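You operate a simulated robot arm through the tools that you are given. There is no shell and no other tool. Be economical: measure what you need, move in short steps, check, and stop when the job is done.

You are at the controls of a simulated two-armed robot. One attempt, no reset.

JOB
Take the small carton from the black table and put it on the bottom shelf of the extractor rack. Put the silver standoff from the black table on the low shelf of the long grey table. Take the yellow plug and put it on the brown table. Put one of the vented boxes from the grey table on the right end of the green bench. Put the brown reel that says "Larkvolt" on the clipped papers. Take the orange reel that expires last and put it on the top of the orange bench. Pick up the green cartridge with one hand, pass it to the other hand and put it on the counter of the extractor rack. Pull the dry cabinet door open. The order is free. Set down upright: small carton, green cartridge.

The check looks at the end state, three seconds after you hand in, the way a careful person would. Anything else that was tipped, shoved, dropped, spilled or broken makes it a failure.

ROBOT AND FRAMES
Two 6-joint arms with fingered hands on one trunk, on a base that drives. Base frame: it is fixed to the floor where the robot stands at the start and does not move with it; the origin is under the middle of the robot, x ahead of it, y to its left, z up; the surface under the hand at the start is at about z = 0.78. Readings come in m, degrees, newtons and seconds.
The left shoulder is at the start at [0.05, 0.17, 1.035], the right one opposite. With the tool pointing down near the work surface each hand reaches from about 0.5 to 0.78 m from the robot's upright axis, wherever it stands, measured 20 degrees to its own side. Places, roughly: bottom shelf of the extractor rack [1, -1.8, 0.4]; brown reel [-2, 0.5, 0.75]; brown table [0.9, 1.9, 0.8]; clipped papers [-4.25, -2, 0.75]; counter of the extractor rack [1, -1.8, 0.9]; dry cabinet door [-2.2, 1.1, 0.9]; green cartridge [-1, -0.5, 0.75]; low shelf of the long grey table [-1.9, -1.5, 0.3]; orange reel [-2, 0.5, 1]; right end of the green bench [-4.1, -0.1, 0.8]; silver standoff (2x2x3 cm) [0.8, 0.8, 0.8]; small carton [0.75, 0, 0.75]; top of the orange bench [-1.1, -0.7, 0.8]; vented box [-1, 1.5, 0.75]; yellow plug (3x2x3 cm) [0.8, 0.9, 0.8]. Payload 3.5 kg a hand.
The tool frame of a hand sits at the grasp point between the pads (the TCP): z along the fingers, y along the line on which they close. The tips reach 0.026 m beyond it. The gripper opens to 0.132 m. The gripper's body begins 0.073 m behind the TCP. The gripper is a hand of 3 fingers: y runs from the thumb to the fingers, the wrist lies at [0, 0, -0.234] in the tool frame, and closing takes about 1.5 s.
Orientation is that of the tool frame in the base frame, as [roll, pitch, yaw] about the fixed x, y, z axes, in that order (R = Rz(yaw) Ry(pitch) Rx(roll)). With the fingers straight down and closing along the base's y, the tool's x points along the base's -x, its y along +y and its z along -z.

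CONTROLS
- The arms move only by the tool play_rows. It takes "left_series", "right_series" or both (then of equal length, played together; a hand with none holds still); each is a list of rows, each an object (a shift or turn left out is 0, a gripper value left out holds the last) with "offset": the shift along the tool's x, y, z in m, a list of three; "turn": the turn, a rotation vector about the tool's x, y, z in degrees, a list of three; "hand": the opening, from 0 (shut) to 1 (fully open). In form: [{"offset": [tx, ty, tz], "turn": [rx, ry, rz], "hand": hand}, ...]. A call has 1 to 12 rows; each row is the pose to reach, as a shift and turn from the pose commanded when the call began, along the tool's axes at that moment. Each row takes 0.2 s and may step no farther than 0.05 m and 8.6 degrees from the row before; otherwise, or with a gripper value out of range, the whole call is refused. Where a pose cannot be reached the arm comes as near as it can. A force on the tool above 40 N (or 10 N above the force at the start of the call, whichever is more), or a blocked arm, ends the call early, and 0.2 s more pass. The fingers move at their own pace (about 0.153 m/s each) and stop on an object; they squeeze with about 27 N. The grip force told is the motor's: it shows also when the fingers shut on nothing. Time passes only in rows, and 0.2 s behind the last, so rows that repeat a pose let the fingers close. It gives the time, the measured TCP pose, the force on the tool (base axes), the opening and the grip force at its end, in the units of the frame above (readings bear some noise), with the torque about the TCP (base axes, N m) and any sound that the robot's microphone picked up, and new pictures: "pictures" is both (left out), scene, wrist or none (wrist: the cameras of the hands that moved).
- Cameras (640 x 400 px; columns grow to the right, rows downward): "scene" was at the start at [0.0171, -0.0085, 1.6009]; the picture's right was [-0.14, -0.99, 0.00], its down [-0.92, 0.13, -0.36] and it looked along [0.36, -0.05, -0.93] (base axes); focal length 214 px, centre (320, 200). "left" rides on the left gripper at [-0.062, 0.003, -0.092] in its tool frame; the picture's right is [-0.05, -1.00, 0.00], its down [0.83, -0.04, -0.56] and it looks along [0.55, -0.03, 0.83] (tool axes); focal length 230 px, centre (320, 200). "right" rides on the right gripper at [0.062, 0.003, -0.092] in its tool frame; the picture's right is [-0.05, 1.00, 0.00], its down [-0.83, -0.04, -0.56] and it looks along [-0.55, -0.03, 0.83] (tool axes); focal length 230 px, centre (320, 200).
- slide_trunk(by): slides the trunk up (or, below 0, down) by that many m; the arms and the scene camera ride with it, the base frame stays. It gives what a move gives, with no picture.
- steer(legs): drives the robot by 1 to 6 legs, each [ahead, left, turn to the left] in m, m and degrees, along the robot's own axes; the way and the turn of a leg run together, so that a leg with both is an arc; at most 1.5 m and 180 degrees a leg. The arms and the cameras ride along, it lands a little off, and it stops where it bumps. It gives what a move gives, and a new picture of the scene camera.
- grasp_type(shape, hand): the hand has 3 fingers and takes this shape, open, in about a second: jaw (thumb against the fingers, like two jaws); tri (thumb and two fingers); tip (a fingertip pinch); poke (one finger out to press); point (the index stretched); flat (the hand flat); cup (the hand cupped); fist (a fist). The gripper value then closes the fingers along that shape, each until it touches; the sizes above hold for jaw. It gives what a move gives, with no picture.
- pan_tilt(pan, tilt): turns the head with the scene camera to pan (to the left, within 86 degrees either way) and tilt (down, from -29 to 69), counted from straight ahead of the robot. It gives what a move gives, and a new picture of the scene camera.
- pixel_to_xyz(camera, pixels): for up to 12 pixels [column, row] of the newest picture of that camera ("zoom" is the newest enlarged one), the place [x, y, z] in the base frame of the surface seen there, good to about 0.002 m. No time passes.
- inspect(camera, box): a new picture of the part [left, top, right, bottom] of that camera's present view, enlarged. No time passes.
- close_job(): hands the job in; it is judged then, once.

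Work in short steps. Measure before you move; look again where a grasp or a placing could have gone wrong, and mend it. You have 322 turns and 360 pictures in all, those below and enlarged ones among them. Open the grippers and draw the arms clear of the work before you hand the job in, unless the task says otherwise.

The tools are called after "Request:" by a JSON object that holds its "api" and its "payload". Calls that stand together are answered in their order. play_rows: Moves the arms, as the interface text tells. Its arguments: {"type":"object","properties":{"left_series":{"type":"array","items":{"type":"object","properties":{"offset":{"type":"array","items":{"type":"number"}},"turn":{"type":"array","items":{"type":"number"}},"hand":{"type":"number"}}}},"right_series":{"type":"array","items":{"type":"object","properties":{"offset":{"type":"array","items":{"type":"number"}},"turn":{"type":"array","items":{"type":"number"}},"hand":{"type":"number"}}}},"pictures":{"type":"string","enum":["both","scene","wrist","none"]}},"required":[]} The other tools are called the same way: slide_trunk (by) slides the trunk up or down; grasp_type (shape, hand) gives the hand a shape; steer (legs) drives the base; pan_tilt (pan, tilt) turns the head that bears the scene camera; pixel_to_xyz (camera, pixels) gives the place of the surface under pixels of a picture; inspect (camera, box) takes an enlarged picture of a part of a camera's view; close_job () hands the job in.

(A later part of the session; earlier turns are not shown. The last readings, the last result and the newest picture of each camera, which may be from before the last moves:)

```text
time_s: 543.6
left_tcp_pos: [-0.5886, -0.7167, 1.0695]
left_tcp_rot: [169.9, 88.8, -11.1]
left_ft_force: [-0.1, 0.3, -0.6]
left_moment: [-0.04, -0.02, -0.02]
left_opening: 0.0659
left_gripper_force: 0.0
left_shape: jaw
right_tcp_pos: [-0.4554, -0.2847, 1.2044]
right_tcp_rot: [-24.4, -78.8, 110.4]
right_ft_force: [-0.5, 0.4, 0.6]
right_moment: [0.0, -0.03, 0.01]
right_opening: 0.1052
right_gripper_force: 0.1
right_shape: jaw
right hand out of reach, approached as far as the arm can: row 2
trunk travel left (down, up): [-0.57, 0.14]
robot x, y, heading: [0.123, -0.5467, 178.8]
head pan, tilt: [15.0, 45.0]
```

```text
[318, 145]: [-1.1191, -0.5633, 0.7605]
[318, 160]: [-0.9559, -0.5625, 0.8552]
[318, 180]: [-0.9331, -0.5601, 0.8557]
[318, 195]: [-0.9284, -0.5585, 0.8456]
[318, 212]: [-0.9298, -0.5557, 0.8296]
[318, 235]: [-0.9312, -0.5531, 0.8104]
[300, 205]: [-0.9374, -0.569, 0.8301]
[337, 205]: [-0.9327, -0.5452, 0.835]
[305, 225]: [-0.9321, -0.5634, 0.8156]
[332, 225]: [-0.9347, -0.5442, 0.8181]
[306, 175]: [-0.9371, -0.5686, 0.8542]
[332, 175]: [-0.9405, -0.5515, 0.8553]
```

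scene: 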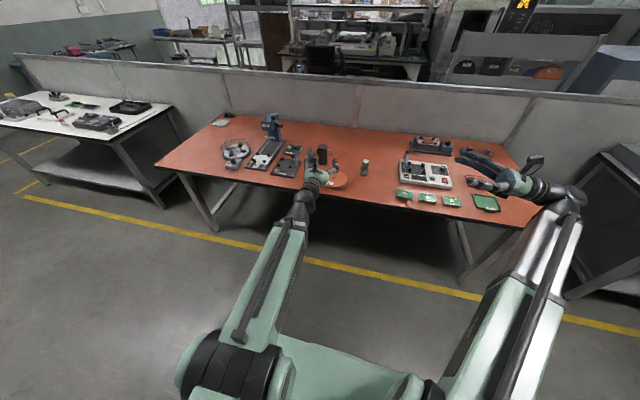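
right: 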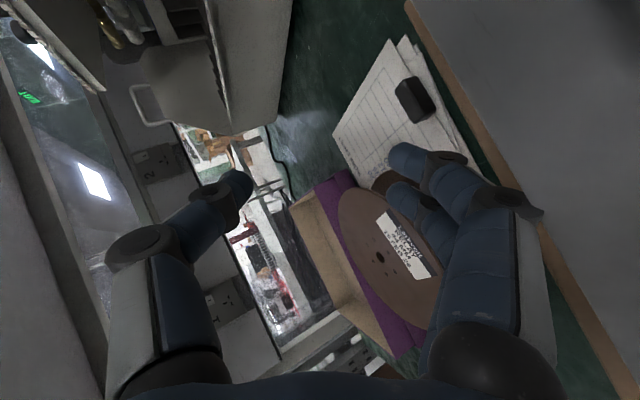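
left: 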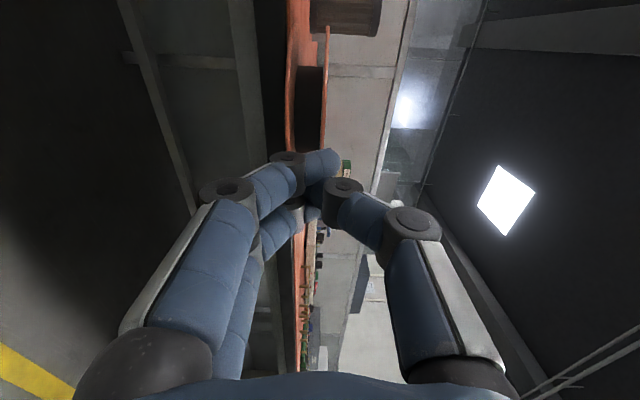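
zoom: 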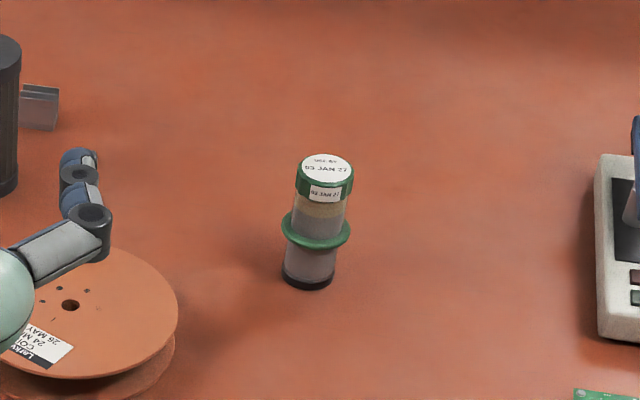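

Cartridge centre ≈(−0.947,−0.557), z 0.7615–0.856, ring at ~0.806. I align laterally and lower so the left hand grips the upper part at z≈0.833.

Request:
{"api": "steer", "payload": {"legs": [[0, -0.16, 0]]}}

Request:
{"api": "slide_trunk", "payload": {"by": -0.236}}

Request:
{"api": "steer", "payload": {"legs": [[0.24, 0, 0]]}}

Request:
{"api": "inspect", "payload": {"camera": "left", "box": [0, 0, 640, 400]}}

```text
time_s: 545.0
left_tcp_pos: [-0.5843, -0.5584, 1.07]
left_tcp_rot: [166.4, 88.9, -14.6]
left_ft_force: [0.1, 0.7, 0.0]
left_moment: [-0.01, -0.01, -0.03]
left_opening: 0.0655
left_gripper_force: 0.1
left_shape: jaw
right_tcp_pos: [-0.4524, -0.1251, 1.2034]
right_tcp_rot: [-24.3, -78.6, 110.6]
right_ft_force: [-0.8, -0.3, 0.8]
right_moment: [0.01, 0.0, -0.01]
right_opening: 0.1054
right_gripper_force: 0.1
right_shape: jaw
trunk travel left (down, up): [-0.57, 0.14]
robot x, y, heading: [0.127, -0.3865, 178.9]
head pan, tilt: [15.0, 45.0]
```

scene: 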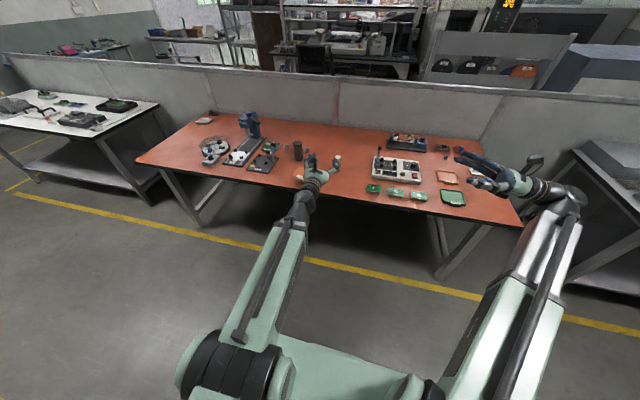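

```text
time_s: 547.5
left_tcp_pos: [-0.5828, -0.5585, 0.8333]
left_tcp_rot: [169.5, 88.9, -11.4]
left_ft_force: [-0.2, 0.2, 0.2]
left_moment: [0.03, 0.02, -0.01]
left_opening: 0.0657
left_gripper_force: 0.1
left_shape: jaw
right_tcp_pos: [-0.4542, -0.1262, 0.9681]
right_tcp_rot: [-24.4, -78.8, 110.7]
right_ft_force: [0.6, -0.3, 0.1]
right_moment: [0.02, 0.0, 0.02]
right_opening: 0.1056
right_gripper_force: 0.0
right_shape: jaw
trunk travel left (down, up): [-0.334, 0.376]
robot x, y, heading: [0.1278, -0.3853, 178.9]
head pan, tilt: [15.0, 45.0]
```

```text
time_s: 549.3
left_tcp_pos: [-0.82, -0.5483, 0.8324]
left_tcp_rot: [169.5, 88.8, -11.9]
left_ft_force: [-0.7, 0.4, 1.6]
left_moment: [-0.02, -0.01, 0.01]
left_opening: 0.0655
left_gripper_force: 0.1
left_shape: jaw
right_tcp_pos: [-0.6862, -0.1151, 0.9688]
right_tcp_rot: [-24.5, -78.8, 110.2]
right_ft_force: [-0.7, -0.4, -0.1]
right_moment: [0.01, 0.04, 0.0]
right_opening: 0.1052
right_gripper_force: 0.1
right_shape: jaw
trunk travel left (down, up): [-0.334, 0.376]
robot x, y, heading: [-0.1069, -0.3814, 178.4]
head pan, tilt: [15.0, 45.0]
```

scene: 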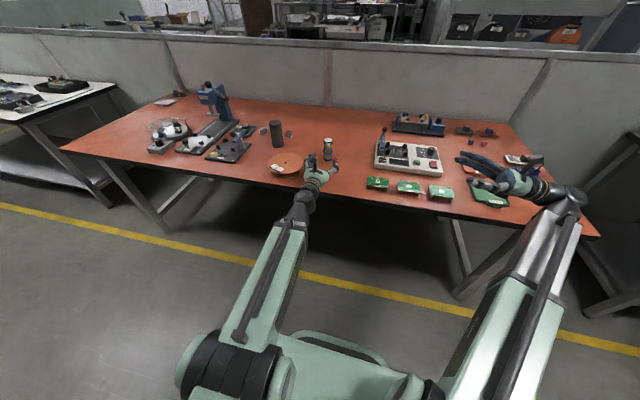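

```text
1.00 times, centred on (320, 200) of left (not enlarged: the box is as wide or as high as the picture)
```

zoom: 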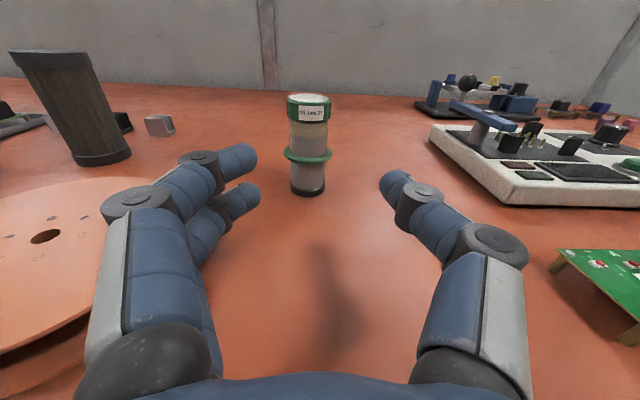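

Cartridge is ~1 cm left of centre. I shift 1 cm and extend 0.127 m, then close.

Request:
{"api": "play_rows", "payload": {"left_series": [{"offset": [0, 0.01, 0.03]}, {"offset": [0, 0.01, 0.07]}, {"offset": [0, 0.01, 0.1]}, {"offset": [0, 0.01, 0.126]}, {"offset": [0, 0.01, 0.126]}], "pictures": "wrist"}}

```text
time_s: 550.5
left_tcp_pos: [-0.9478, -0.5546, 0.831]
left_tcp_rot: [170.6, 88.9, -10.7]
left_ft_force: [-0.2, -0.3, 0.7]
left_moment: [-0.04, -0.05, 0.03]
left_opening: 0.0657
left_gripper_force: 0.2
left_shape: jaw
right_tcp_pos: [-0.6866, -0.1155, 0.9675]
right_tcp_rot: [-24.6, -78.8, 110.1]
right_ft_force: [0.0, -0.6, 0.2]
right_moment: [-0.01, -0.02, 0.01]
right_opening: 0.1056
right_gripper_force: 0.0
right_shape: jaw
trunk travel left (down, up): [-0.334, 0.376]
robot x, y, heading: [-0.1079, -0.3801, 178.5]
head pan, tilt: [15.0, 45.0]
```

left: 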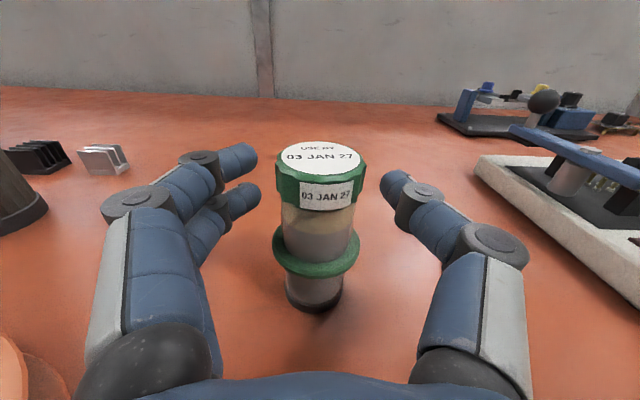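

Centred. Close gently.

Request:
{"api": "play_rows", "payload": {"left_series": [{"hand": 0.4}, {"hand": 0.32}, {"hand": 0.25}, {"hand": 0.15}, {"hand": 0.1}, {"hand": 0.1}, {"hand": 0.1}], "pictures": "wrist"}}

```text
time_s: 552.1
left_tcp_pos: [-0.9482, -0.5536, 0.8329]
left_tcp_rot: [169.5, 88.9, -11.8]
left_ft_force: [-1.3, 0.6, 1.1]
left_moment: [0.03, 0.02, -0.01]
left_opening: 0.0212
left_gripper_force: 26.6
left_shape: jaw
right_tcp_pos: [-0.6869, -0.115, 0.9686]
right_tcp_rot: [-24.5, -78.7, 110.3]
right_ft_force: [-0.4, -0.1, 0.2]
right_moment: [0.02, 0.03, -0.01]
right_opening: 0.1055
right_gripper_force: 0.2
right_shape: jaw
trunk travel left (down, up): [-0.334, 0.376]
robot x, y, heading: [-0.1102, -0.3782, 178.5]
head pan, tilt: [15.0, 45.0]
```

left: 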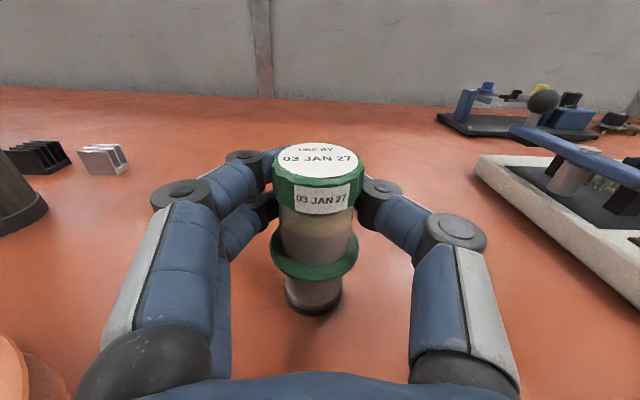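

Gripped. I lift with the trunk and back away into the aisle.

Request:
{"api": "slide_trunk", "payload": {"by": 0.15}}

Request:
{"api": "steer", "payload": {"legs": [[-0.3, 0, 0]]}}

Request:
{"api": "inspect", "payload": {"camera": "left", "box": [0, 0, 640, 400]}}

```text
time_s: 553.8
left_tcp_pos: [-0.9475, -0.553, 0.9817]
left_tcp_rot: [169.7, 88.9, -11.6]
left_ft_force: [0.5, 0.5, 0.2]
left_moment: [-0.01, -0.01, 0.01]
left_opening: 0.0114
left_gripper_force: 27.1
left_shape: jaw
right_tcp_pos: [-0.6878, -0.1148, 1.1189]
right_tcp_rot: [-24.6, -78.8, 110.2]
right_ft_force: [0.2, 0.5, -0.1]
right_moment: [-0.01, -0.02, -0.01]
right_opening: 0.1055
right_gripper_force: 0.0
right_shape: jaw
trunk travel left (down, up): [-0.484, 0.226]
robot x, y, heading: [-0.1142, -0.3792, 178.3]
head pan, tilt: [15.0, 45.0]
```

```text
time_s: 555.9
left_tcp_pos: [-0.6445, -0.5637, 0.983]
left_tcp_rot: [169.6, 88.9, -11.7]
left_ft_force: [-0.3, -0.1, 0.1]
left_moment: [0.0, 0.01, 0.02]
left_opening: 0.0116
left_gripper_force: 27.0
left_shape: jaw
right_tcp_pos: [-0.3847, -0.124, 1.1188]
right_tcp_rot: [-24.3, -78.8, 110.1]
right_ft_force: [0.1, 0.2, 0.2]
right_moment: [-0.02, -0.02, -0.04]
right_opening: 0.1054
right_gripper_force: 0.1
right_shape: jaw
trunk travel left (down, up): [-0.484, 0.226]
robot x, y, heading: [0.1951, -0.388, 178.4]
head pan, tilt: [15.0, 45.0]
```

scene: 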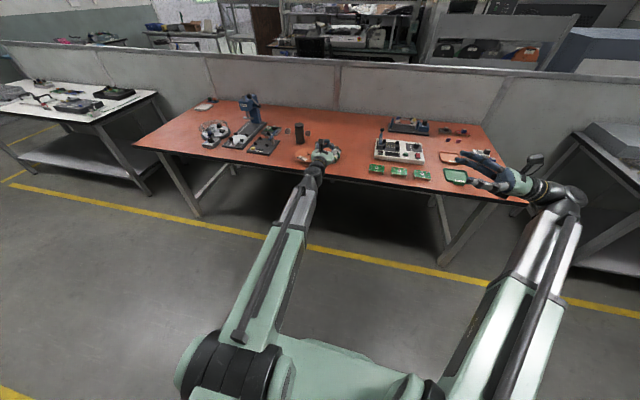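

```text
1.00 times, centred on (320, 200) of left (not enlarged: the box is as wide or as high as the picture)
```

zoom: 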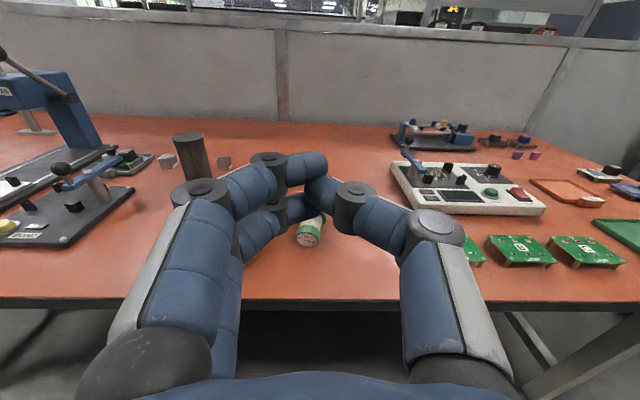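

The opening fell to 0.011 — the cartridge may have slipped. I look from the scene camera.

Request:
{"api": "inspect", "payload": {"camera": "scene", "box": [270, 110, 390, 185]}}

Request:
{"api": "inspect", "payload": {"camera": "left", "box": [240, 150, 400, 270]}}

```text
5.33 times, centred on (330, 148) of scene
```

zoom: 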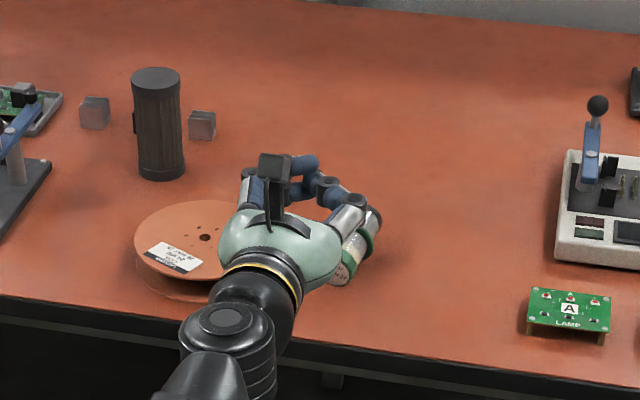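

```text
3.33 times, centred on (320, 210) of left
```

zoom: 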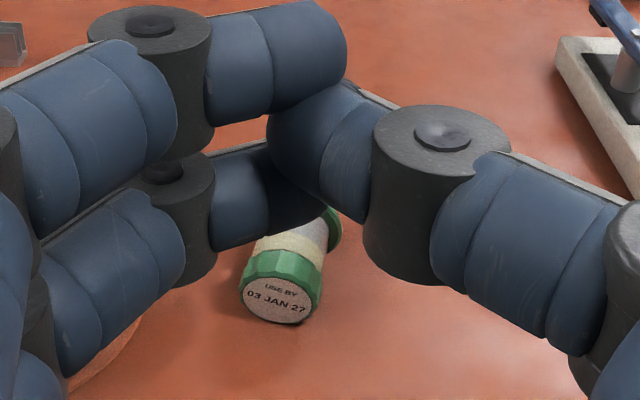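

The cartridge slipped and lies on its side on the bench. I raise the hand for a clear view.

Request:
{"api": "slide_trunk", "payload": {"by": 0.2}}

Request:
{"api": "steer", "payload": {"legs": [[-0.05, 0, 0]]}}

Request:
{"api": "inspect", "payload": {"camera": "left", "box": [0, 0, 640, 400]}}

```text
time_s: 558.0
left_tcp_pos: [-0.6444, -0.5626, 1.1817]
left_tcp_rot: [169.7, 88.9, -11.5]
left_ft_force: [0.4, -0.8, 0.4]
left_moment: [0.03, 0.01, 0.0]
left_opening: 0.0118
left_gripper_force: 26.7
left_shape: jaw
right_tcp_pos: [-0.3851, -0.1234, 1.3199]
right_tcp_rot: [-24.5, -78.8, 110.2]
right_ft_force: [-0.3, 0.2, 0.0]
right_moment: [0.01, 0.0, -0.01]
right_opening: 0.1055
right_gripper_force: 0.0
right_shape: jaw
trunk travel left (down, up): [-0.684, 0.026]
robot x, y, heading: [0.1918, -0.3846, 178.5]
head pan, tilt: [15.0, 45.0]
```

```text
time_s: 559.0
left_tcp_pos: [-0.5907, -0.5629, 1.1843]
left_tcp_rot: [168.1, 89.0, -13.2]
left_ft_force: [0.6, -0.2, 0.0]
left_moment: [0.01, -0.03, 0.02]
left_opening: 0.0118
left_gripper_force: 27.3
left_shape: jaw
right_tcp_pos: [-0.3298, -0.1252, 1.3214]
right_tcp_rot: [-23.8, -78.8, 109.6]
right_ft_force: [0.2, -0.4, -0.6]
right_moment: [0.05, -0.04, -0.07]
right_opening: 0.1059
right_gripper_force: 0.0
right_shape: jaw
trunk travel left (down, up): [-0.684, 0.026]
robot x, y, heading: [0.2428, -0.3849, 178.4]
head pan, tilt: [15.0, 45.0]
```

scene: 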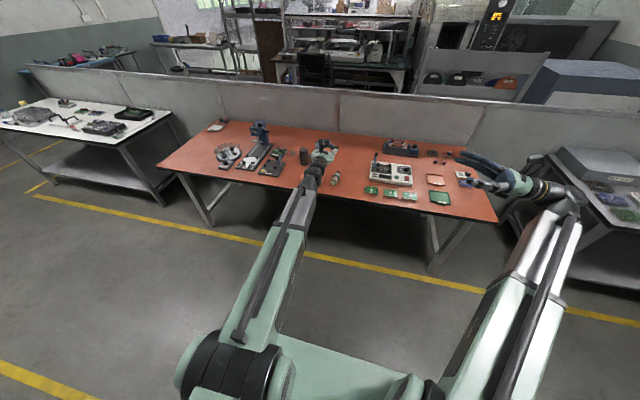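

```text
1.00 times, centred on (320, 200) of left (not enlarged: the box is as wide or as high as the picture)
```

zoom: 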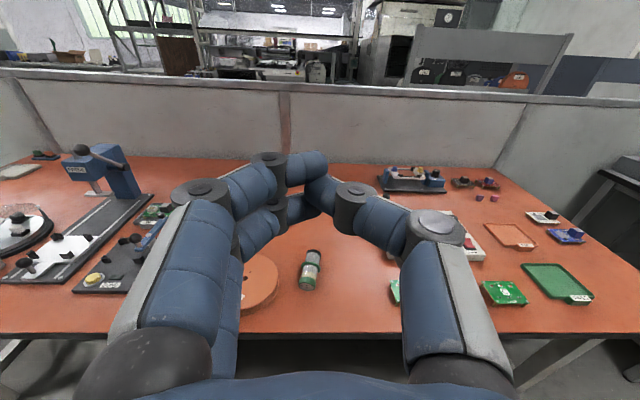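

Request:
{"api": "inspect", "payload": {"camera": "left", "box": [230, 230, 390, 330]}}

Request:
{"api": "pixel_to_xyz", "payload": {"camera": "zoom", "pixels": [[320, 90], [320, 130], [320, 170], [310, 210], [290, 160], [350, 160], [335, 90], [310, 235], [330, 150]]}}

```text
4.00 times, centred on (310, 280) of left
```

zoom: 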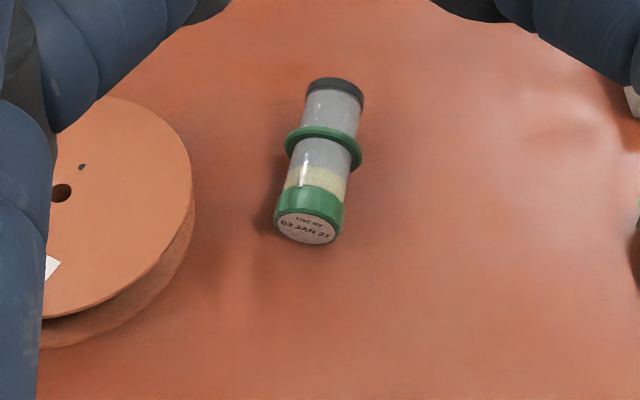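

```text
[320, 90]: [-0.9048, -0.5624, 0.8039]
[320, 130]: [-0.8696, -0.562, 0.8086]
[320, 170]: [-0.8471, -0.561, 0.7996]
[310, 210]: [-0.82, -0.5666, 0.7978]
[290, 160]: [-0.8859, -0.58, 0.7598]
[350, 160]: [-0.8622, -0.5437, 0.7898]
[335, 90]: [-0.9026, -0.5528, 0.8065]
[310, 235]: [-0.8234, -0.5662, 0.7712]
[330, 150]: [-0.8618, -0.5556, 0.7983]
```

It lies with the cap toward me: base (−0.912,−0.556), cap (−0.82,−0.567). I'll pinch the cap end along its axis with the hand tilted 22° down; turning the hand vertical will then make it upright.

Request:
{"api": "slide_trunk", "payload": {"by": -0.27}}

Request:
{"api": "play_rows", "payload": {"left_series": [{"turn": [1, 5.5, 0], "hand": 0.42}, {"turn": [2.5, 11, 0]}, {"turn": [4, 16.5, 0]}, {"turn": [5, 22, 0]}, {"turn": [5, 22, 0]}], "pictures": "none"}}

Request:
{"api": "steer", "payload": {"legs": [[0.15, 0, 0]]}}

Request:
{"api": "inspect", "payload": {"camera": "left", "box": [0, 0, 640, 400]}}

```text
time_s: 561.7
left_tcp_pos: [-0.5954, -0.5651, 0.9121]
left_tcp_rot: [170.0, 88.8, -11.4]
left_ft_force: [0.7, 0.6, 0.6]
left_moment: [0.0, 0.02, 0.0]
left_opening: 0.0119
left_gripper_force: 26.9
left_shape: jaw
right_tcp_pos: [-0.3334, -0.1237, 1.049]
right_tcp_rot: [-24.4, -78.8, 110.2]
right_ft_force: [-0.1, -0.6, -0.5]
right_moment: [0.0, 0.04, 0.0]
right_opening: 0.1054
right_gripper_force: 0.1
right_shape: jaw
trunk travel left (down, up): [-0.414, 0.296]
robot x, y, heading: [0.2438, -0.3869, 178.4]
head pan, tilt: [15.0, 45.0]
```

```text
time_s: 562.9
left_tcp_pos: [-0.5942, -0.5634, 0.9126]
left_tcp_rot: [-177.9, 66.7, -4.3]
left_ft_force: [-0.2, 0.2, 0.2]
left_moment: [0.01, -0.06, 0.02]
left_opening: 0.0549
left_gripper_force: 0.1
left_shape: jaw
left hand out of reach, approached as far as the arm can: row 1
right_tcp_pos: [-0.3353, -0.1244, 1.0485]
right_tcp_rot: [-24.5, -78.8, 110.2]
right_ft_force: [0.1, -0.2, -0.7]
right_moment: [0.03, -0.01, -0.04]
right_opening: 0.1052
right_gripper_force: 0.2
right_shape: jaw
trunk travel left (down, up): [-0.414, 0.296]
robot x, y, heading: [0.2459, -0.3873, 178.4]
head pan, tilt: [15.0, 45.0]
```

```text
time_s: 564.3
left_tcp_pos: [-0.7451, -0.5605, 0.9132]
left_tcp_rot: [-177.8, 67.0, -4.2]
left_ft_force: [0.1, -0.1, -0.1]
left_moment: [-0.03, 0.03, 0.02]
left_opening: 0.0551
left_gripper_force: 0.0
left_shape: jaw
right_tcp_pos: [-0.4853, -0.1207, 1.0475]
right_tcp_rot: [-24.6, -78.8, 110.2]
right_ft_force: [0.4, 0.3, 0.3]
right_moment: [0.01, 0.02, 0.02]
right_opening: 0.1051
right_gripper_force: 0.0
right_shape: jaw
trunk travel left (down, up): [-0.414, 0.296]
robot x, y, heading: [0.0986, -0.3864, 178.5]
head pan, tilt: [15.0, 45.0]
```

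scene: 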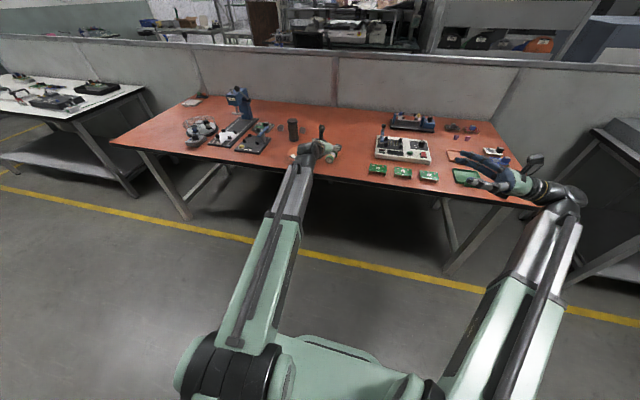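

```text
1.00 times, centred on (320, 200) of left (not enlarged: the box is as wide or as high as the picture)
```

zoom: 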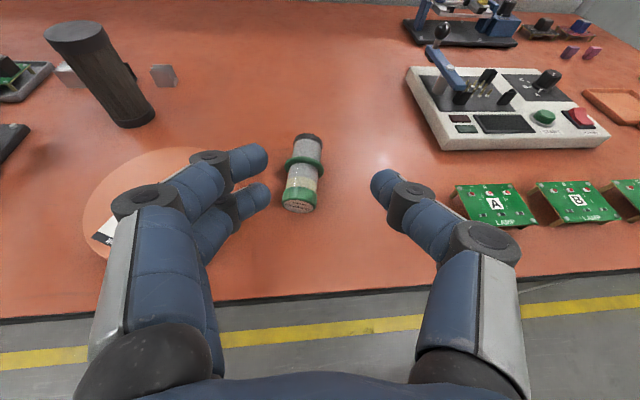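

Request:
{"api": "pixel_to_xyz", "payload": {"camera": "zoom", "pixels": [[300, 195], [298, 207], [309, 140], [303, 175], [290, 193], [312, 197], [295, 172], [313, 176], [305, 162]]}}

```text
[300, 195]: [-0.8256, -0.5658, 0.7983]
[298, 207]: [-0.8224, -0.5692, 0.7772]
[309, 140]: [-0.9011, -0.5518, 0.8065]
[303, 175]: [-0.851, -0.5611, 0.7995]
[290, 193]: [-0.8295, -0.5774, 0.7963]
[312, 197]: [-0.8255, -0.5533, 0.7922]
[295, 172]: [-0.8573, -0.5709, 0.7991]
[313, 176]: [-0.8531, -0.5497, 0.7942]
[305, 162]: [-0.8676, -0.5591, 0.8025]
```

I refine: axis heading ~170°, TCP target (−0.838,−0.564,0.779). Approach along the tilted hand axis.

Request:
{"api": "play_rows", "payload": {"left_series": [{"offset": [0.029, 0.0045, 0.02], "turn": [2, 0, 0]}, {"offset": [0.058, 0.009, 0.04], "turn": [4, 0, 0]}, {"offset": [0.0873, 0.013, 0.0578], "turn": [5.5, 0, 0]}, {"offset": [0.0873, 0.012, 0.075], "turn": [5.5, 0, 0]}, {"offset": [0.0873, 0.012, 0.075], "turn": [5.5, 0, 0]}], "pictures": "wrist"}}

```text
time_s: 565.5
left_tcp_pos: [-0.7799, -0.5666, 0.8027]
left_tcp_rot: [-172.4, 66.9, -4.2]
left_ft_force: [0.1, -0.3, 0.6]
left_moment: [-0.01, -0.02, 0.0]
left_opening: 0.055
left_gripper_force: 0.1
left_shape: jaw
right_tcp_pos: [-0.484, -0.1211, 1.0484]
right_tcp_rot: [-24.4, -78.8, 110.2]
right_ft_force: [1.2, -0.2, 1.0]
right_moment: [0.04, 0.01, 0.02]
right_opening: 0.1055
right_gripper_force: 0.2
right_shape: jaw
trunk travel left (down, up): [-0.414, 0.296]
robot x, y, heading: [0.0979, -0.3829, 178.5]
head pan, tilt: [15.0, 45.0]
```

left: 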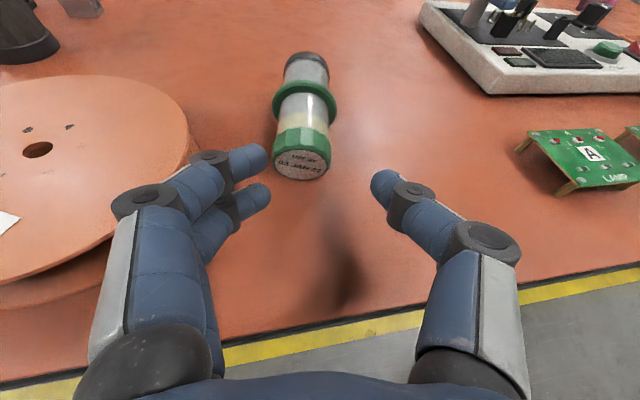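

I shift ~1 cm left and advance 6 cm along the hand, then check.

Request:
{"api": "play_rows", "payload": {"left_series": [{"offset": [0, 0.009, 0.02]}, {"offset": [0, 0.009, 0.04]}, {"offset": [0, 0.008, 0.06]}, {"offset": [0, 0.008, 0.06]}], "pictures": "wrist"}}

```text
time_s: 566.5
left_tcp_pos: [-0.8363, -0.5634, 0.7862]
left_tcp_rot: [-172.7, 67.5, -4.3]
left_ft_force: [0.4, -1.4, 30.1]
left_moment: [-0.82, 0.68, 0.06]
left_opening: 0.0548
left_gripper_force: 0.1
left_shape: jaw
right_tcp_pos: [-0.481, -0.1201, 1.0508]
right_tcp_rot: [-23.8, -78.7, 109.5]
right_ft_force: [-0.4, -0.1, -0.1]
right_moment: [0.01, 0.02, 0.02]
right_opening: 0.1052
right_gripper_force: 0.2
right_shape: jaw
trunk travel left (down, up): [-0.414, 0.296]
robot x, y, heading: [0.0924, -0.383, 178.4]
head pan, tilt: [15.0, 45.0]
```

left: 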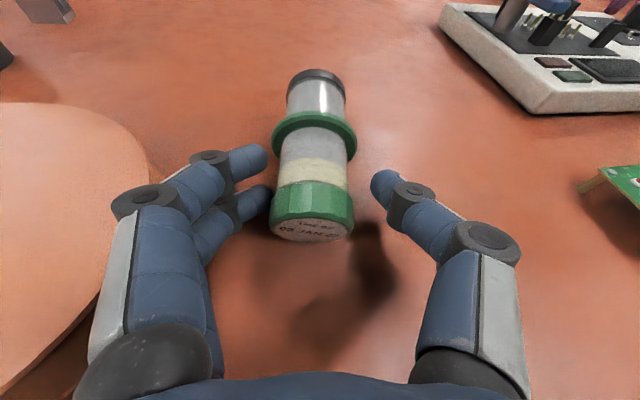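

The lower finger touches the table; I raise 4 mm and close around the cap.

Request:
{"api": "play_rows", "payload": {"left_series": [{"offset": [-0.004, 0, -0.0016]}, {"offset": [-0.004, 0, -0.0016], "hand": 0.34}, {"offset": [-0.004, 0, -0.0016], "hand": 0.28}, {"offset": [-0.004, 0, -0.0016], "hand": 0.2}, {"offset": [-0.004, 0, -0.0016], "hand": 0.1}, {"offset": [-0.004, 0, -0.0016], "hand": 0.05}, {"offset": [-0.004, 0, -0.0016], "hand": 0.05}, {"offset": [-0.004, 0, -0.0016], "hand": 0.05}], "pictures": "wrist"}}

```text
time_s: 568.3
left_tcp_pos: [-0.8348, -0.5638, 0.7859]
left_tcp_rot: [-172.4, 67.0, -4.2]
left_ft_force: [-2.7, -5.0, 21.1]
left_moment: [-0.4, 0.51, 0.07]
left_opening: 0.0319
left_gripper_force: 26.9
left_shape: jaw
right_tcp_pos: [-0.4818, -0.1223, 1.0499]
right_tcp_rot: [-24.0, -78.8, 109.7]
right_ft_force: [0.5, -0.2, 0.0]
right_moment: [0.02, -0.01, -0.02]
right_opening: 0.1054
right_gripper_force: 0.1
right_shape: jaw
trunk travel left (down, up): [-0.414, 0.296]
robot x, y, heading: [0.0933, -0.3831, 178.4]
head pan, tilt: [15.0, 45.0]
```

left: 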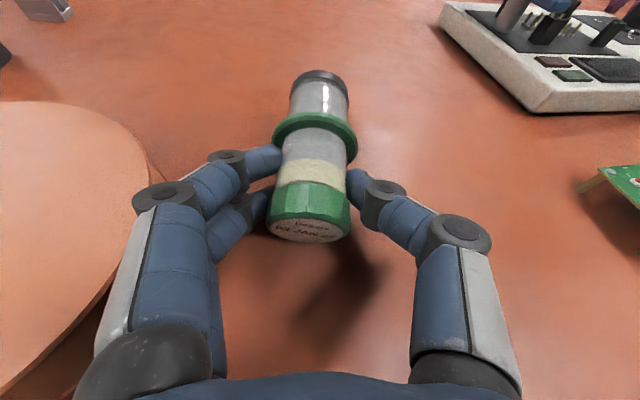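

Gripped at 0.032 m, close to its true diameter. Small test lift.

Request:
{"api": "play_rows", "payload": {"left_series": [{"offset": [-0.018, 0, -0.008], "hand": 0.0}, {"offset": [-0.037, 0, -0.016]}, {"offset": [-0.055, 0, -0.023]}, {"offset": [-0.073, 0, -0.031]}, {"offset": [-0.073, 0, -0.031]}], "pictures": "wrist"}}

```text
time_s: 569.5
left_tcp_pos: [-0.8368, -0.5669, 0.8619]
left_tcp_rot: [-172.3, 67.0, -4.1]
left_ft_force: [-0.4, -0.2, -2.4]
left_moment: [0.0, -0.12, -0.01]
left_opening: 0.0311
left_gripper_force: 27.6
left_shape: jaw
right_tcp_pos: [-0.4828, -0.1213, 1.0477]
right_tcp_rot: [-24.6, -78.9, 110.3]
right_ft_force: [0.4, -0.5, 0.8]
right_moment: [0.03, -0.01, 0.01]
right_opening: 0.1055
right_gripper_force: 0.1
right_shape: jaw
trunk travel left (down, up): [-0.414, 0.296]
robot x, y, heading: [0.0945, -0.3849, 178.6]
head pan, tilt: [15.0, 45.0]
```

left: 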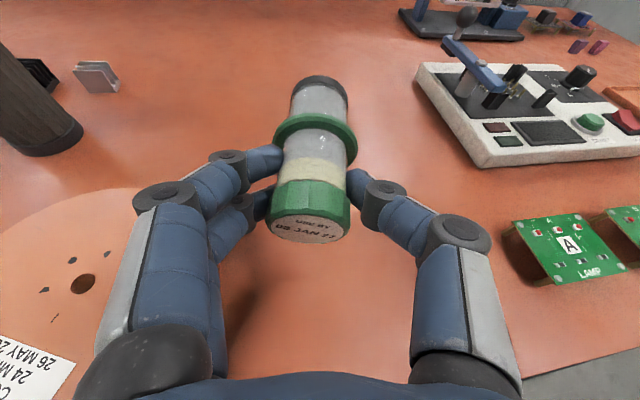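

Held securely. I measure the axis in the hand.

Request:
{"api": "pixel_to_xyz", "payload": {"camera": "left", "pixels": [[310, 195], [308, 228], [320, 85], [318, 160], [320, 110], [312, 138]]}}

Request:
{"api": "slide_trunk", "payload": {"by": 0.25}}

Request:
{"api": "steer", "payload": {"legs": [[-0.25, 0, 0]]}}

```text
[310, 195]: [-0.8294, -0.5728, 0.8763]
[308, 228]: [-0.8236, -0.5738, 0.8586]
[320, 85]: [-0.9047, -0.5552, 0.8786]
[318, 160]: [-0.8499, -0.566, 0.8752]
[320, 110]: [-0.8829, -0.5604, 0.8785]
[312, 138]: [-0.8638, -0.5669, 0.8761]
```

```text
time_s: 572.1
left_tcp_pos: [-0.8368, -0.568, 1.1134]
left_tcp_rot: [-172.3, 67.0, -4.2]
left_ft_force: [-0.6, 0.1, -3.7]
left_moment: [-0.01, -0.09, 0.03]
left_opening: 0.0316
left_gripper_force: 26.9
left_shape: jaw
right_tcp_pos: [-0.4845, -0.1211, 1.2988]
right_tcp_rot: [-24.7, -78.9, 110.3]
right_ft_force: [0.4, 0.2, -0.4]
right_moment: [-0.01, 0.02, -0.01]
right_opening: 0.1055
right_gripper_force: 0.1
right_shape: jaw
trunk travel left (down, up): [-0.664, 0.046]
robot x, y, heading: [0.0914, -0.3848, 178.4]
head pan, tilt: [15.0, 45.0]
```

```text
time_s: 573.5
left_tcp_pos: [-0.6809, -0.5897, 1.1095]
left_tcp_rot: [-171.9, 66.6, -2.9]
left_ft_force: [-0.8, 0.1, -3.1]
left_moment: [0.0, -0.04, 0.01]
left_opening: 0.0312
left_gripper_force: 27.1
left_shape: jaw
right_tcp_pos: [-0.3355, -0.14, 1.2981]
right_tcp_rot: [-25.0, -78.8, 111.6]
right_ft_force: [0.4, 0.2, 0.4]
right_moment: [0.01, 0.0, 0.05]
right_opening: 0.1056
right_gripper_force: 0.1
right_shape: jaw
trunk travel left (down, up): [-0.664, 0.046]
robot x, y, heading: [0.2474, -0.3941, 179.5]
head pan, tilt: [15.0, 45.0]
stopped in leg 1: the robot was blocked; the commanded pose is now the measured one
```

scene: 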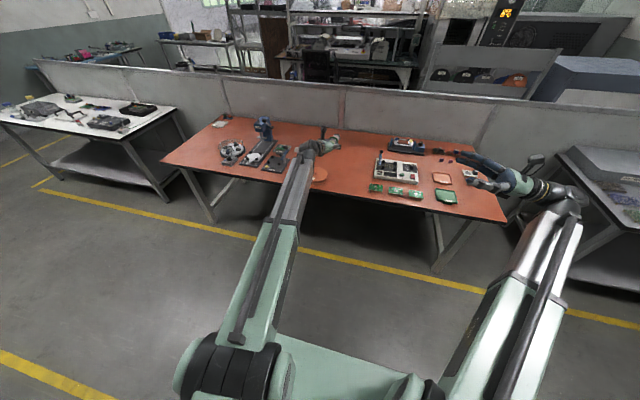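

Oops, the base touched the black table behind; I stay away from it. Now rotate the left hand to point down (67° more), which brings the cartridge near upright.

Request:
{"api": "steer", "payload": {"legs": [[0.08, 0, 0]]}}

Request:
{"api": "play_rows", "payload": {"left_series": [{"turn": [0, 8, 0]}, {"turn": [0, 16, 0]}, {"turn": [0, 24, 0]}, {"turn": [0, 32, 0]}, {"turn": [0, 40, 0]}, {"turn": [0, 48, 0]}, {"turn": [0, 56, 0]}, {"turn": [0, 64, 0]}, {"turn": [0, 72, 0]}, {"turn": [0, 80, 0]}, {"turn": [0, 86, 0]}], "pictures": "both"}}

```text
time_s: 574.6
left_tcp_pos: [-0.7589, -0.5866, 1.11]
left_tcp_rot: [-172.2, 66.7, -3.3]
left_ft_force: [-0.8, 1.1, -2.9]
left_moment: [0.01, -0.09, 0.01]
left_opening: 0.0309
left_gripper_force: 26.7
left_shape: jaw
right_tcp_pos: [-0.4144, -0.1363, 1.2978]
right_tcp_rot: [-24.9, -78.7, 111.5]
right_ft_force: [-0.5, 0.1, -1.0]
right_moment: [-0.01, 0.05, 0.01]
right_opening: 0.1055
right_gripper_force: 0.0
right_shape: jaw
trunk travel left (down, up): [-0.664, 0.046]
robot x, y, heading: [0.1687, -0.3895, 179.4]
head pan, tilt: [15.0, 45.0]
```

scene: 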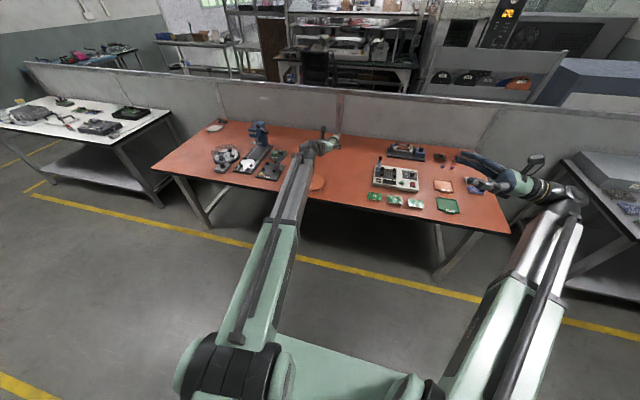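

```text
time_s: 577.0
left_tcp_pos: [-0.5055, -0.5759, 1.0703]
left_tcp_rot: [-177.6, -15.5, -11.4]
left_ft_force: [0.1, -0.9, -2.7]
left_moment: [-0.02, 0.01, 0.01]
left_opening: 0.0309
left_gripper_force: 27.1
left_shape: jaw
left hand out of reach, approached as far as the arm can: row 2, 3, 4, 5, 6, 7, 8, 9, 10, 11
right_tcp_pos: [-0.4132, -0.1373, 1.2992]
right_tcp_rot: [-24.5, -78.9, 111.0]
right_ft_force: [0.4, -0.2, 0.1]
right_moment: [-0.01, 0.0, 0.01]
right_opening: 0.1053
right_gripper_force: 0.1
right_shape: jaw
trunk travel left (down, up): [-0.664, 0.046]
robot x, y, heading: [0.1699, -0.3934, 179.4]
head pan, tilt: [15.0, 45.0]
```

scene: 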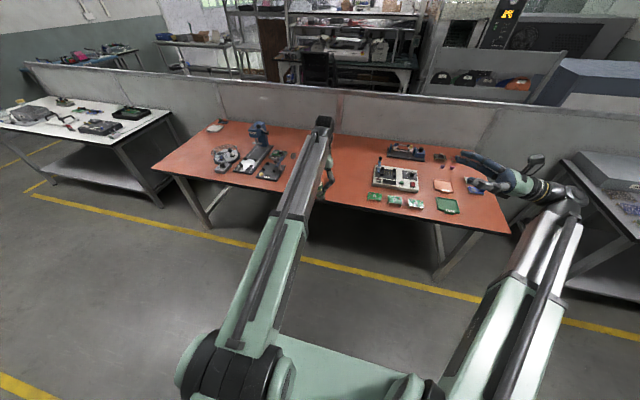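
left: 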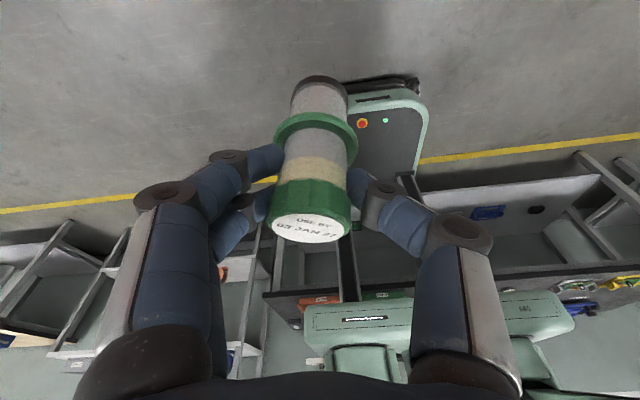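

The hand is 15° past vertical; the cartridge is close to upright. I measure its position.

Request:
{"api": "pixel_to_xyz", "payload": {"camera": "left", "pixels": [[310, 195], [310, 228], [320, 85], [318, 160], [320, 105], [345, 105], [296, 105], [312, 142]]}}

Request:
{"api": "inspect", "payload": {"camera": "scene", "box": [280, 110, 380, 210]}}

```text
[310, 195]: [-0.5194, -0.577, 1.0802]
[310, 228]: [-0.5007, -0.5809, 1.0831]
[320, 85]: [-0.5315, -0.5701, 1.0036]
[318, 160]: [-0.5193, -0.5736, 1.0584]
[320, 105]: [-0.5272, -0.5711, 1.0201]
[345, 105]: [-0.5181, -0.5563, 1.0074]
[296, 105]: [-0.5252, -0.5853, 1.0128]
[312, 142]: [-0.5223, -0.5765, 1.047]
```

```text
4.00 times, centred on (330, 160) of scene
```

zoom: 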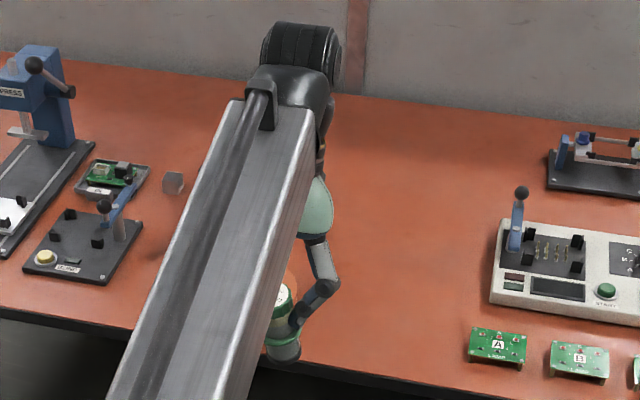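

Plan the hand-over: the right hand will grip the lower body (z≈1.012) pointing left, slightly forward and 15° down. First set its orientation.

Request:
{"api": "play_rows", "payload": {"right_series": [{"turn": [-6.5, 0, 0], "hand": 0.5}, {"turn": [-13, 0, 0]}, {"turn": [-19, 0, 0]}, {"turn": [-19, 0, 0]}], "pictures": "none"}}

Request:
{"api": "play_rows", "payload": {"right_series": [{"offset": [-0.02, 0, 0], "turn": [0, -6.5, 0]}, {"offset": [-0.05, 0, 0], "turn": [0, -13, 0]}, {"offset": [-0.08, 0, 0], "turn": [0, -19.5, 0]}, {"offset": [-0.11, 0, 0], "turn": [0, -26, 0]}, {"offset": [-0.15, 0, 0], "turn": [0, -26, 0]}, {"offset": [-0.19, 0, 0], "turn": [0, -26, 0]}, {"offset": [-0.23, 0, 0], "turn": [0, -26, 0]}], "pictures": "both"}}

```text
time_s: 578.0
left_tcp_pos: [-0.5059, -0.5769, 1.0711]
left_tcp_rot: [-177.6, -15.4, -11.2]
left_ft_force: [0.7, -0.7, -2.2]
left_moment: [0.0, 0.04, 0.03]
left_opening: 0.0309
left_gripper_force: 27.0
left_shape: jaw
right_tcp_pos: [-0.4134, -0.1365, 1.2978]
right_tcp_rot: [-43.4, -78.8, 111.1]
right_ft_force: [-0.3, 0.7, 0.4]
right_moment: [0.0, -0.01, -0.01]
right_opening: 0.0667
right_gripper_force: 0.1
right_shape: jaw
trunk travel left (down, up): [-0.664, 0.046]
robot x, y, heading: [0.1683, -0.3901, 179.7]
head pan, tilt: [15.0, 45.0]
```

```text
time_s: 579.6
left_tcp_pos: [-0.5059, -0.5758, 1.0697]
left_tcp_rot: [-177.6, -15.5, -11.3]
left_ft_force: [0.0, 0.1, -1.9]
left_moment: [0.0, -0.03, 0.0]
left_opening: 0.0309
left_gripper_force: 27.3
left_shape: jaw
right_tcp_pos: [-0.397, -0.177, 1.0726]
right_tcp_rot: [-156.3, -70.6, -134.4]
right_ft_force: [-0.8, -0.3, 0.2]
right_moment: [-0.03, 0.01, -0.03]
right_opening: 0.0666
right_gripper_force: 0.0
right_shape: jaw
trunk travel left (down, up): [-0.664, 0.046]
robot x, y, heading: [0.1679, -0.3912, 179.2]
head pan, tilt: [15.0, 45.0]
```

scene: 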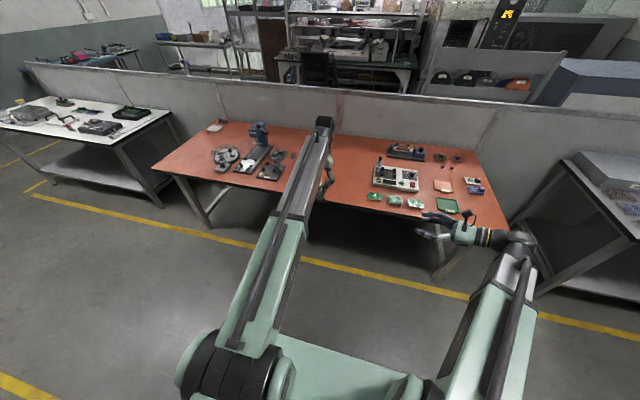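
right: 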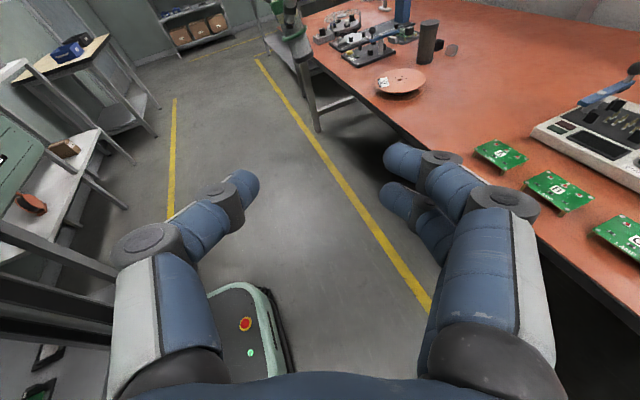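

Orientation good: pointing (−0.32,−0.90,−0.30). I move to a pre-hand-over point 12 cm from the cartridge and check.

Request:
{"api": "play_rows", "payload": {"right_series": [{"offset": [0.008, -0.004, 0.036]}, {"offset": [0.016, -0.008, 0.072]}, {"offset": [0.023, -0.012, 0.108]}, {"offset": [0.031, -0.016, 0.144]}, {"offset": [0.039, -0.02, 0.18]}, {"offset": [0.047, -0.024, 0.217]}, {"offset": [0.055, -0.028, 0.253]}, {"offset": [0.0625, -0.0316, 0.2887]}, {"offset": [0.0625, -0.0316, 0.2887]}], "pictures": "wrist"}}

```text
time_s: 581.6
left_tcp_pos: [-0.5062, -0.5759, 1.0701]
left_tcp_rot: [-177.6, -15.3, -11.3]
left_ft_force: [-0.2, 0.3, -2.1]
left_moment: [-0.02, 0.0, 0.03]
left_opening: 0.031
left_gripper_force: 27.3
left_shape: jaw
right_tcp_pos: [-0.4732, -0.4666, 1.0485]
right_tcp_rot: [-156.2, -70.7, -134.5]
right_ft_force: [-0.1, 0.1, -0.7]
right_moment: [0.01, -0.03, -0.01]
right_opening: 0.0667
right_gripper_force: 0.1
right_shape: jaw
trunk travel left (down, up): [-0.664, 0.046]
robot x, y, heading: [0.1688, -0.392, 179.6]
head pan, tilt: [15.0, 45.0]
```

right: 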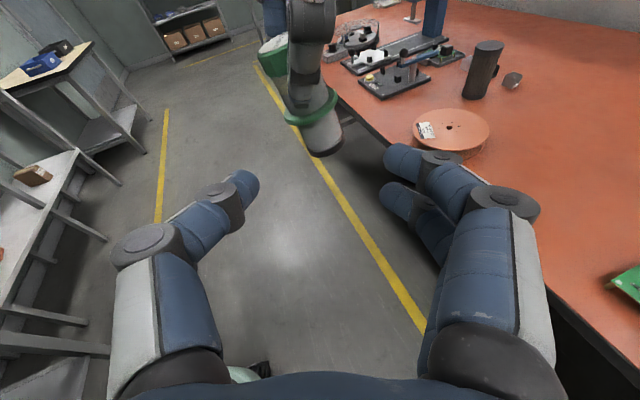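

Request:
{"api": "pixel_to_xyz", "payload": {"camera": "right", "pixels": [[318, 130], [308, 130], [338, 130], [325, 148], [310, 110], [300, 115], [310, 60], [330, 20]]}}

Request:
{"api": "inspect", "payload": {"camera": "right", "box": [240, 0, 400, 170]}}

```text
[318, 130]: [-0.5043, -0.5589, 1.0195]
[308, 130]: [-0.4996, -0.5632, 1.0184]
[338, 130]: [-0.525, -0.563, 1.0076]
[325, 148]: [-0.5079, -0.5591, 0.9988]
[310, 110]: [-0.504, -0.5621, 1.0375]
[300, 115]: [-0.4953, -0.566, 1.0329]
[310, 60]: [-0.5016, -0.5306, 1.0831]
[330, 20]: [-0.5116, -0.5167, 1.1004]
```

```text
2.35 times, centred on (320, 85) of right
```

zoom: 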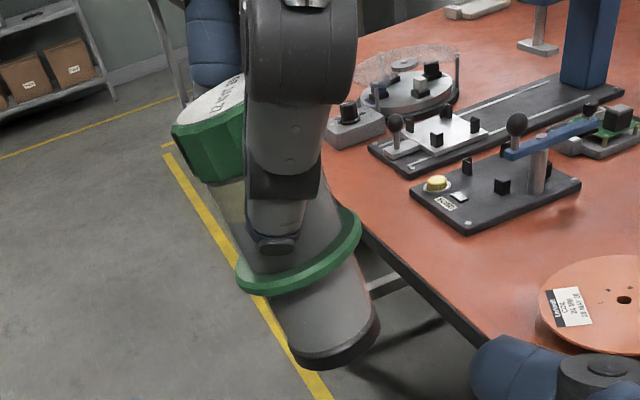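

The right camera would meet the left thumb from this direction. I rotate the right hand a further 26° (heading ≈222°) to bring it in from the robot's side.

Request:
{"api": "play_rows", "payload": {"right_series": [{"offset": [-0.001, -0.015, 0.001], "turn": [-6.1, 0.9, 2]}, {"offset": [-0.002, -0.03, 0.002], "turn": [-12.2, 1.7, 4]}, {"offset": [-0.003, -0.044, 0.003], "turn": [-18.4, 2.6, 5.9]}, {"offset": [-0.0037, -0.058, 0.004], "turn": [-24.5, 3.5, 7.9]}, {"offset": [-0.0037, -0.058, 0.004], "turn": [-24.5, 3.5, 7.9]}], "pictures": "wrist"}}

```text
time_s: 582.8
left_tcp_pos: [-0.5062, -0.577, 1.0713]
left_tcp_rot: [-177.7, -15.3, -11.3]
left_ft_force: [-0.5, -0.2, -2.8]
left_moment: [0.01, 0.01, 0.0]
left_opening: 0.0311
left_gripper_force: 26.9
left_shape: jaw
right_tcp_pos: [-0.4414, -0.4951, 1.0467]
right_tcp_rot: [-156.1, -70.5, -160.5]
right_ft_force: [0.3, 0.2, 0.3]
right_moment: [0.0, -0.03, -0.03]
right_opening: 0.0668
right_gripper_force: 0.1
right_shape: jaw
right hand out of reach, approached as far as the arm can: row 4, 5
trunk travel left (down, up): [-0.664, 0.046]
robot x, y, heading: [0.1676, -0.3906, 179.5]
head pan, tilt: [15.0, 45.0]
```

right: 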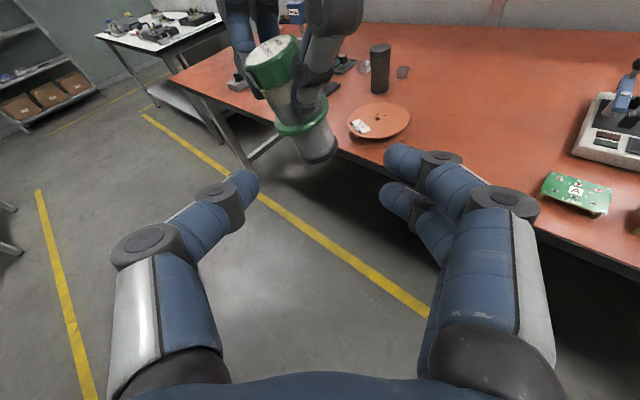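

Now the path is clear of the left thumb by ~1 cm. I advance 11 cm in small steps.

Request:
{"api": "play_rows", "payload": {"right_series": [{"offset": [-0.001, -0.003, 0.03]}, {"offset": [-0.002, -0.005, 0.06]}, {"offset": [-0.002, -0.0065, 0.085]}, {"offset": [-0.002, -0.0065, 0.1]}, {"offset": [-0.002, -0.0065, 0.111]}, {"offset": [-0.002, -0.0065, 0.111]}], "pictures": "wrist"}}

```text
time_s: 584.2
left_tcp_pos: [-0.5064, -0.5777, 1.0712]
left_tcp_rot: [-177.5, -15.3, -11.3]
left_ft_force: [-0.5, -0.1, -3.4]
left_moment: [0.01, -0.05, 0.02]
left_opening: 0.031
left_gripper_force: 26.9
left_shape: jaw
right_tcp_pos: [-0.5112, -0.572, 1.0129]
right_tcp_rot: [-156.1, -70.7, -160.7]
right_ft_force: [0.1, -0.3, 0.2]
right_moment: [0.02, -0.01, 0.0]
right_opening: 0.0667
right_gripper_force: 0.1
right_shape: jaw
trunk travel left (down, up): [-0.664, 0.046]
robot x, y, heading: [0.1702, -0.3894, 179.4]
head pan, tilt: [15.0, 45.0]
```

right: 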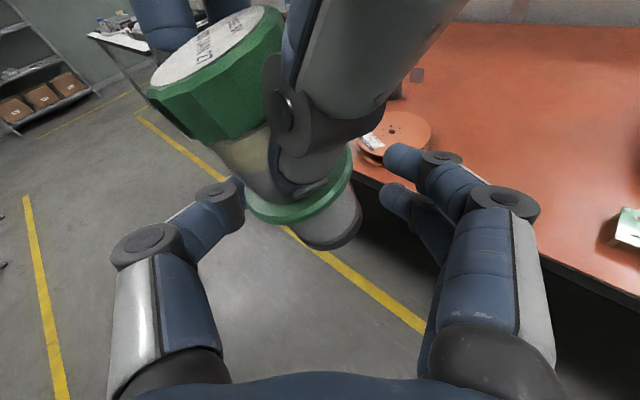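

The cartridge is skewed ~19° to the right hand's jaw; I roll the hand −19° to align, lower 5 mm, and look.

Request:
{"api": "play_rows", "payload": {"right_series": [{"offset": [-0.002, 0, 0], "turn": [0, 0, -5]}, {"offset": [-0.004, 0, 0.001], "turn": [0, 0, -10]}, {"offset": [-0.005, 0, 0.0015], "turn": [0, 0, -15]}, {"offset": [-0.005, 0, 0.0015], "turn": [0, 0, -19]}, {"offset": [-0.005, 0, 0.0015], "turn": [0, 0, -19]}], "pictures": "wrist"}}

```text
time_s: 585.4
left_tcp_pos: [-0.5068, -0.5763, 1.0705]
left_tcp_rot: [-177.6, -15.2, -11.2]
left_ft_force: [-0.4, -0.1, -2.3]
left_moment: [-0.02, -0.02, -0.03]
left_opening: 0.0311
left_gripper_force: 27.1
left_shape: jaw
right_tcp_pos: [-0.5106, -0.574, 1.0083]
right_tcp_rot: [149.1, -69.3, -102.8]
right_ft_force: [0.1, 0.3, 0.4]
right_moment: [-0.01, -0.01, 0.01]
right_opening: 0.0667
right_gripper_force: 0.0
right_shape: jaw
trunk travel left (down, up): [-0.664, 0.046]
robot x, y, heading: [0.1694, -0.3912, 179.4]
head pan, tilt: [15.0, 45.0]
```

right: 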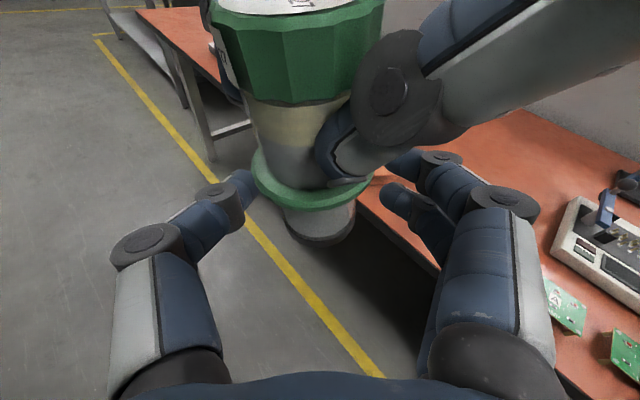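

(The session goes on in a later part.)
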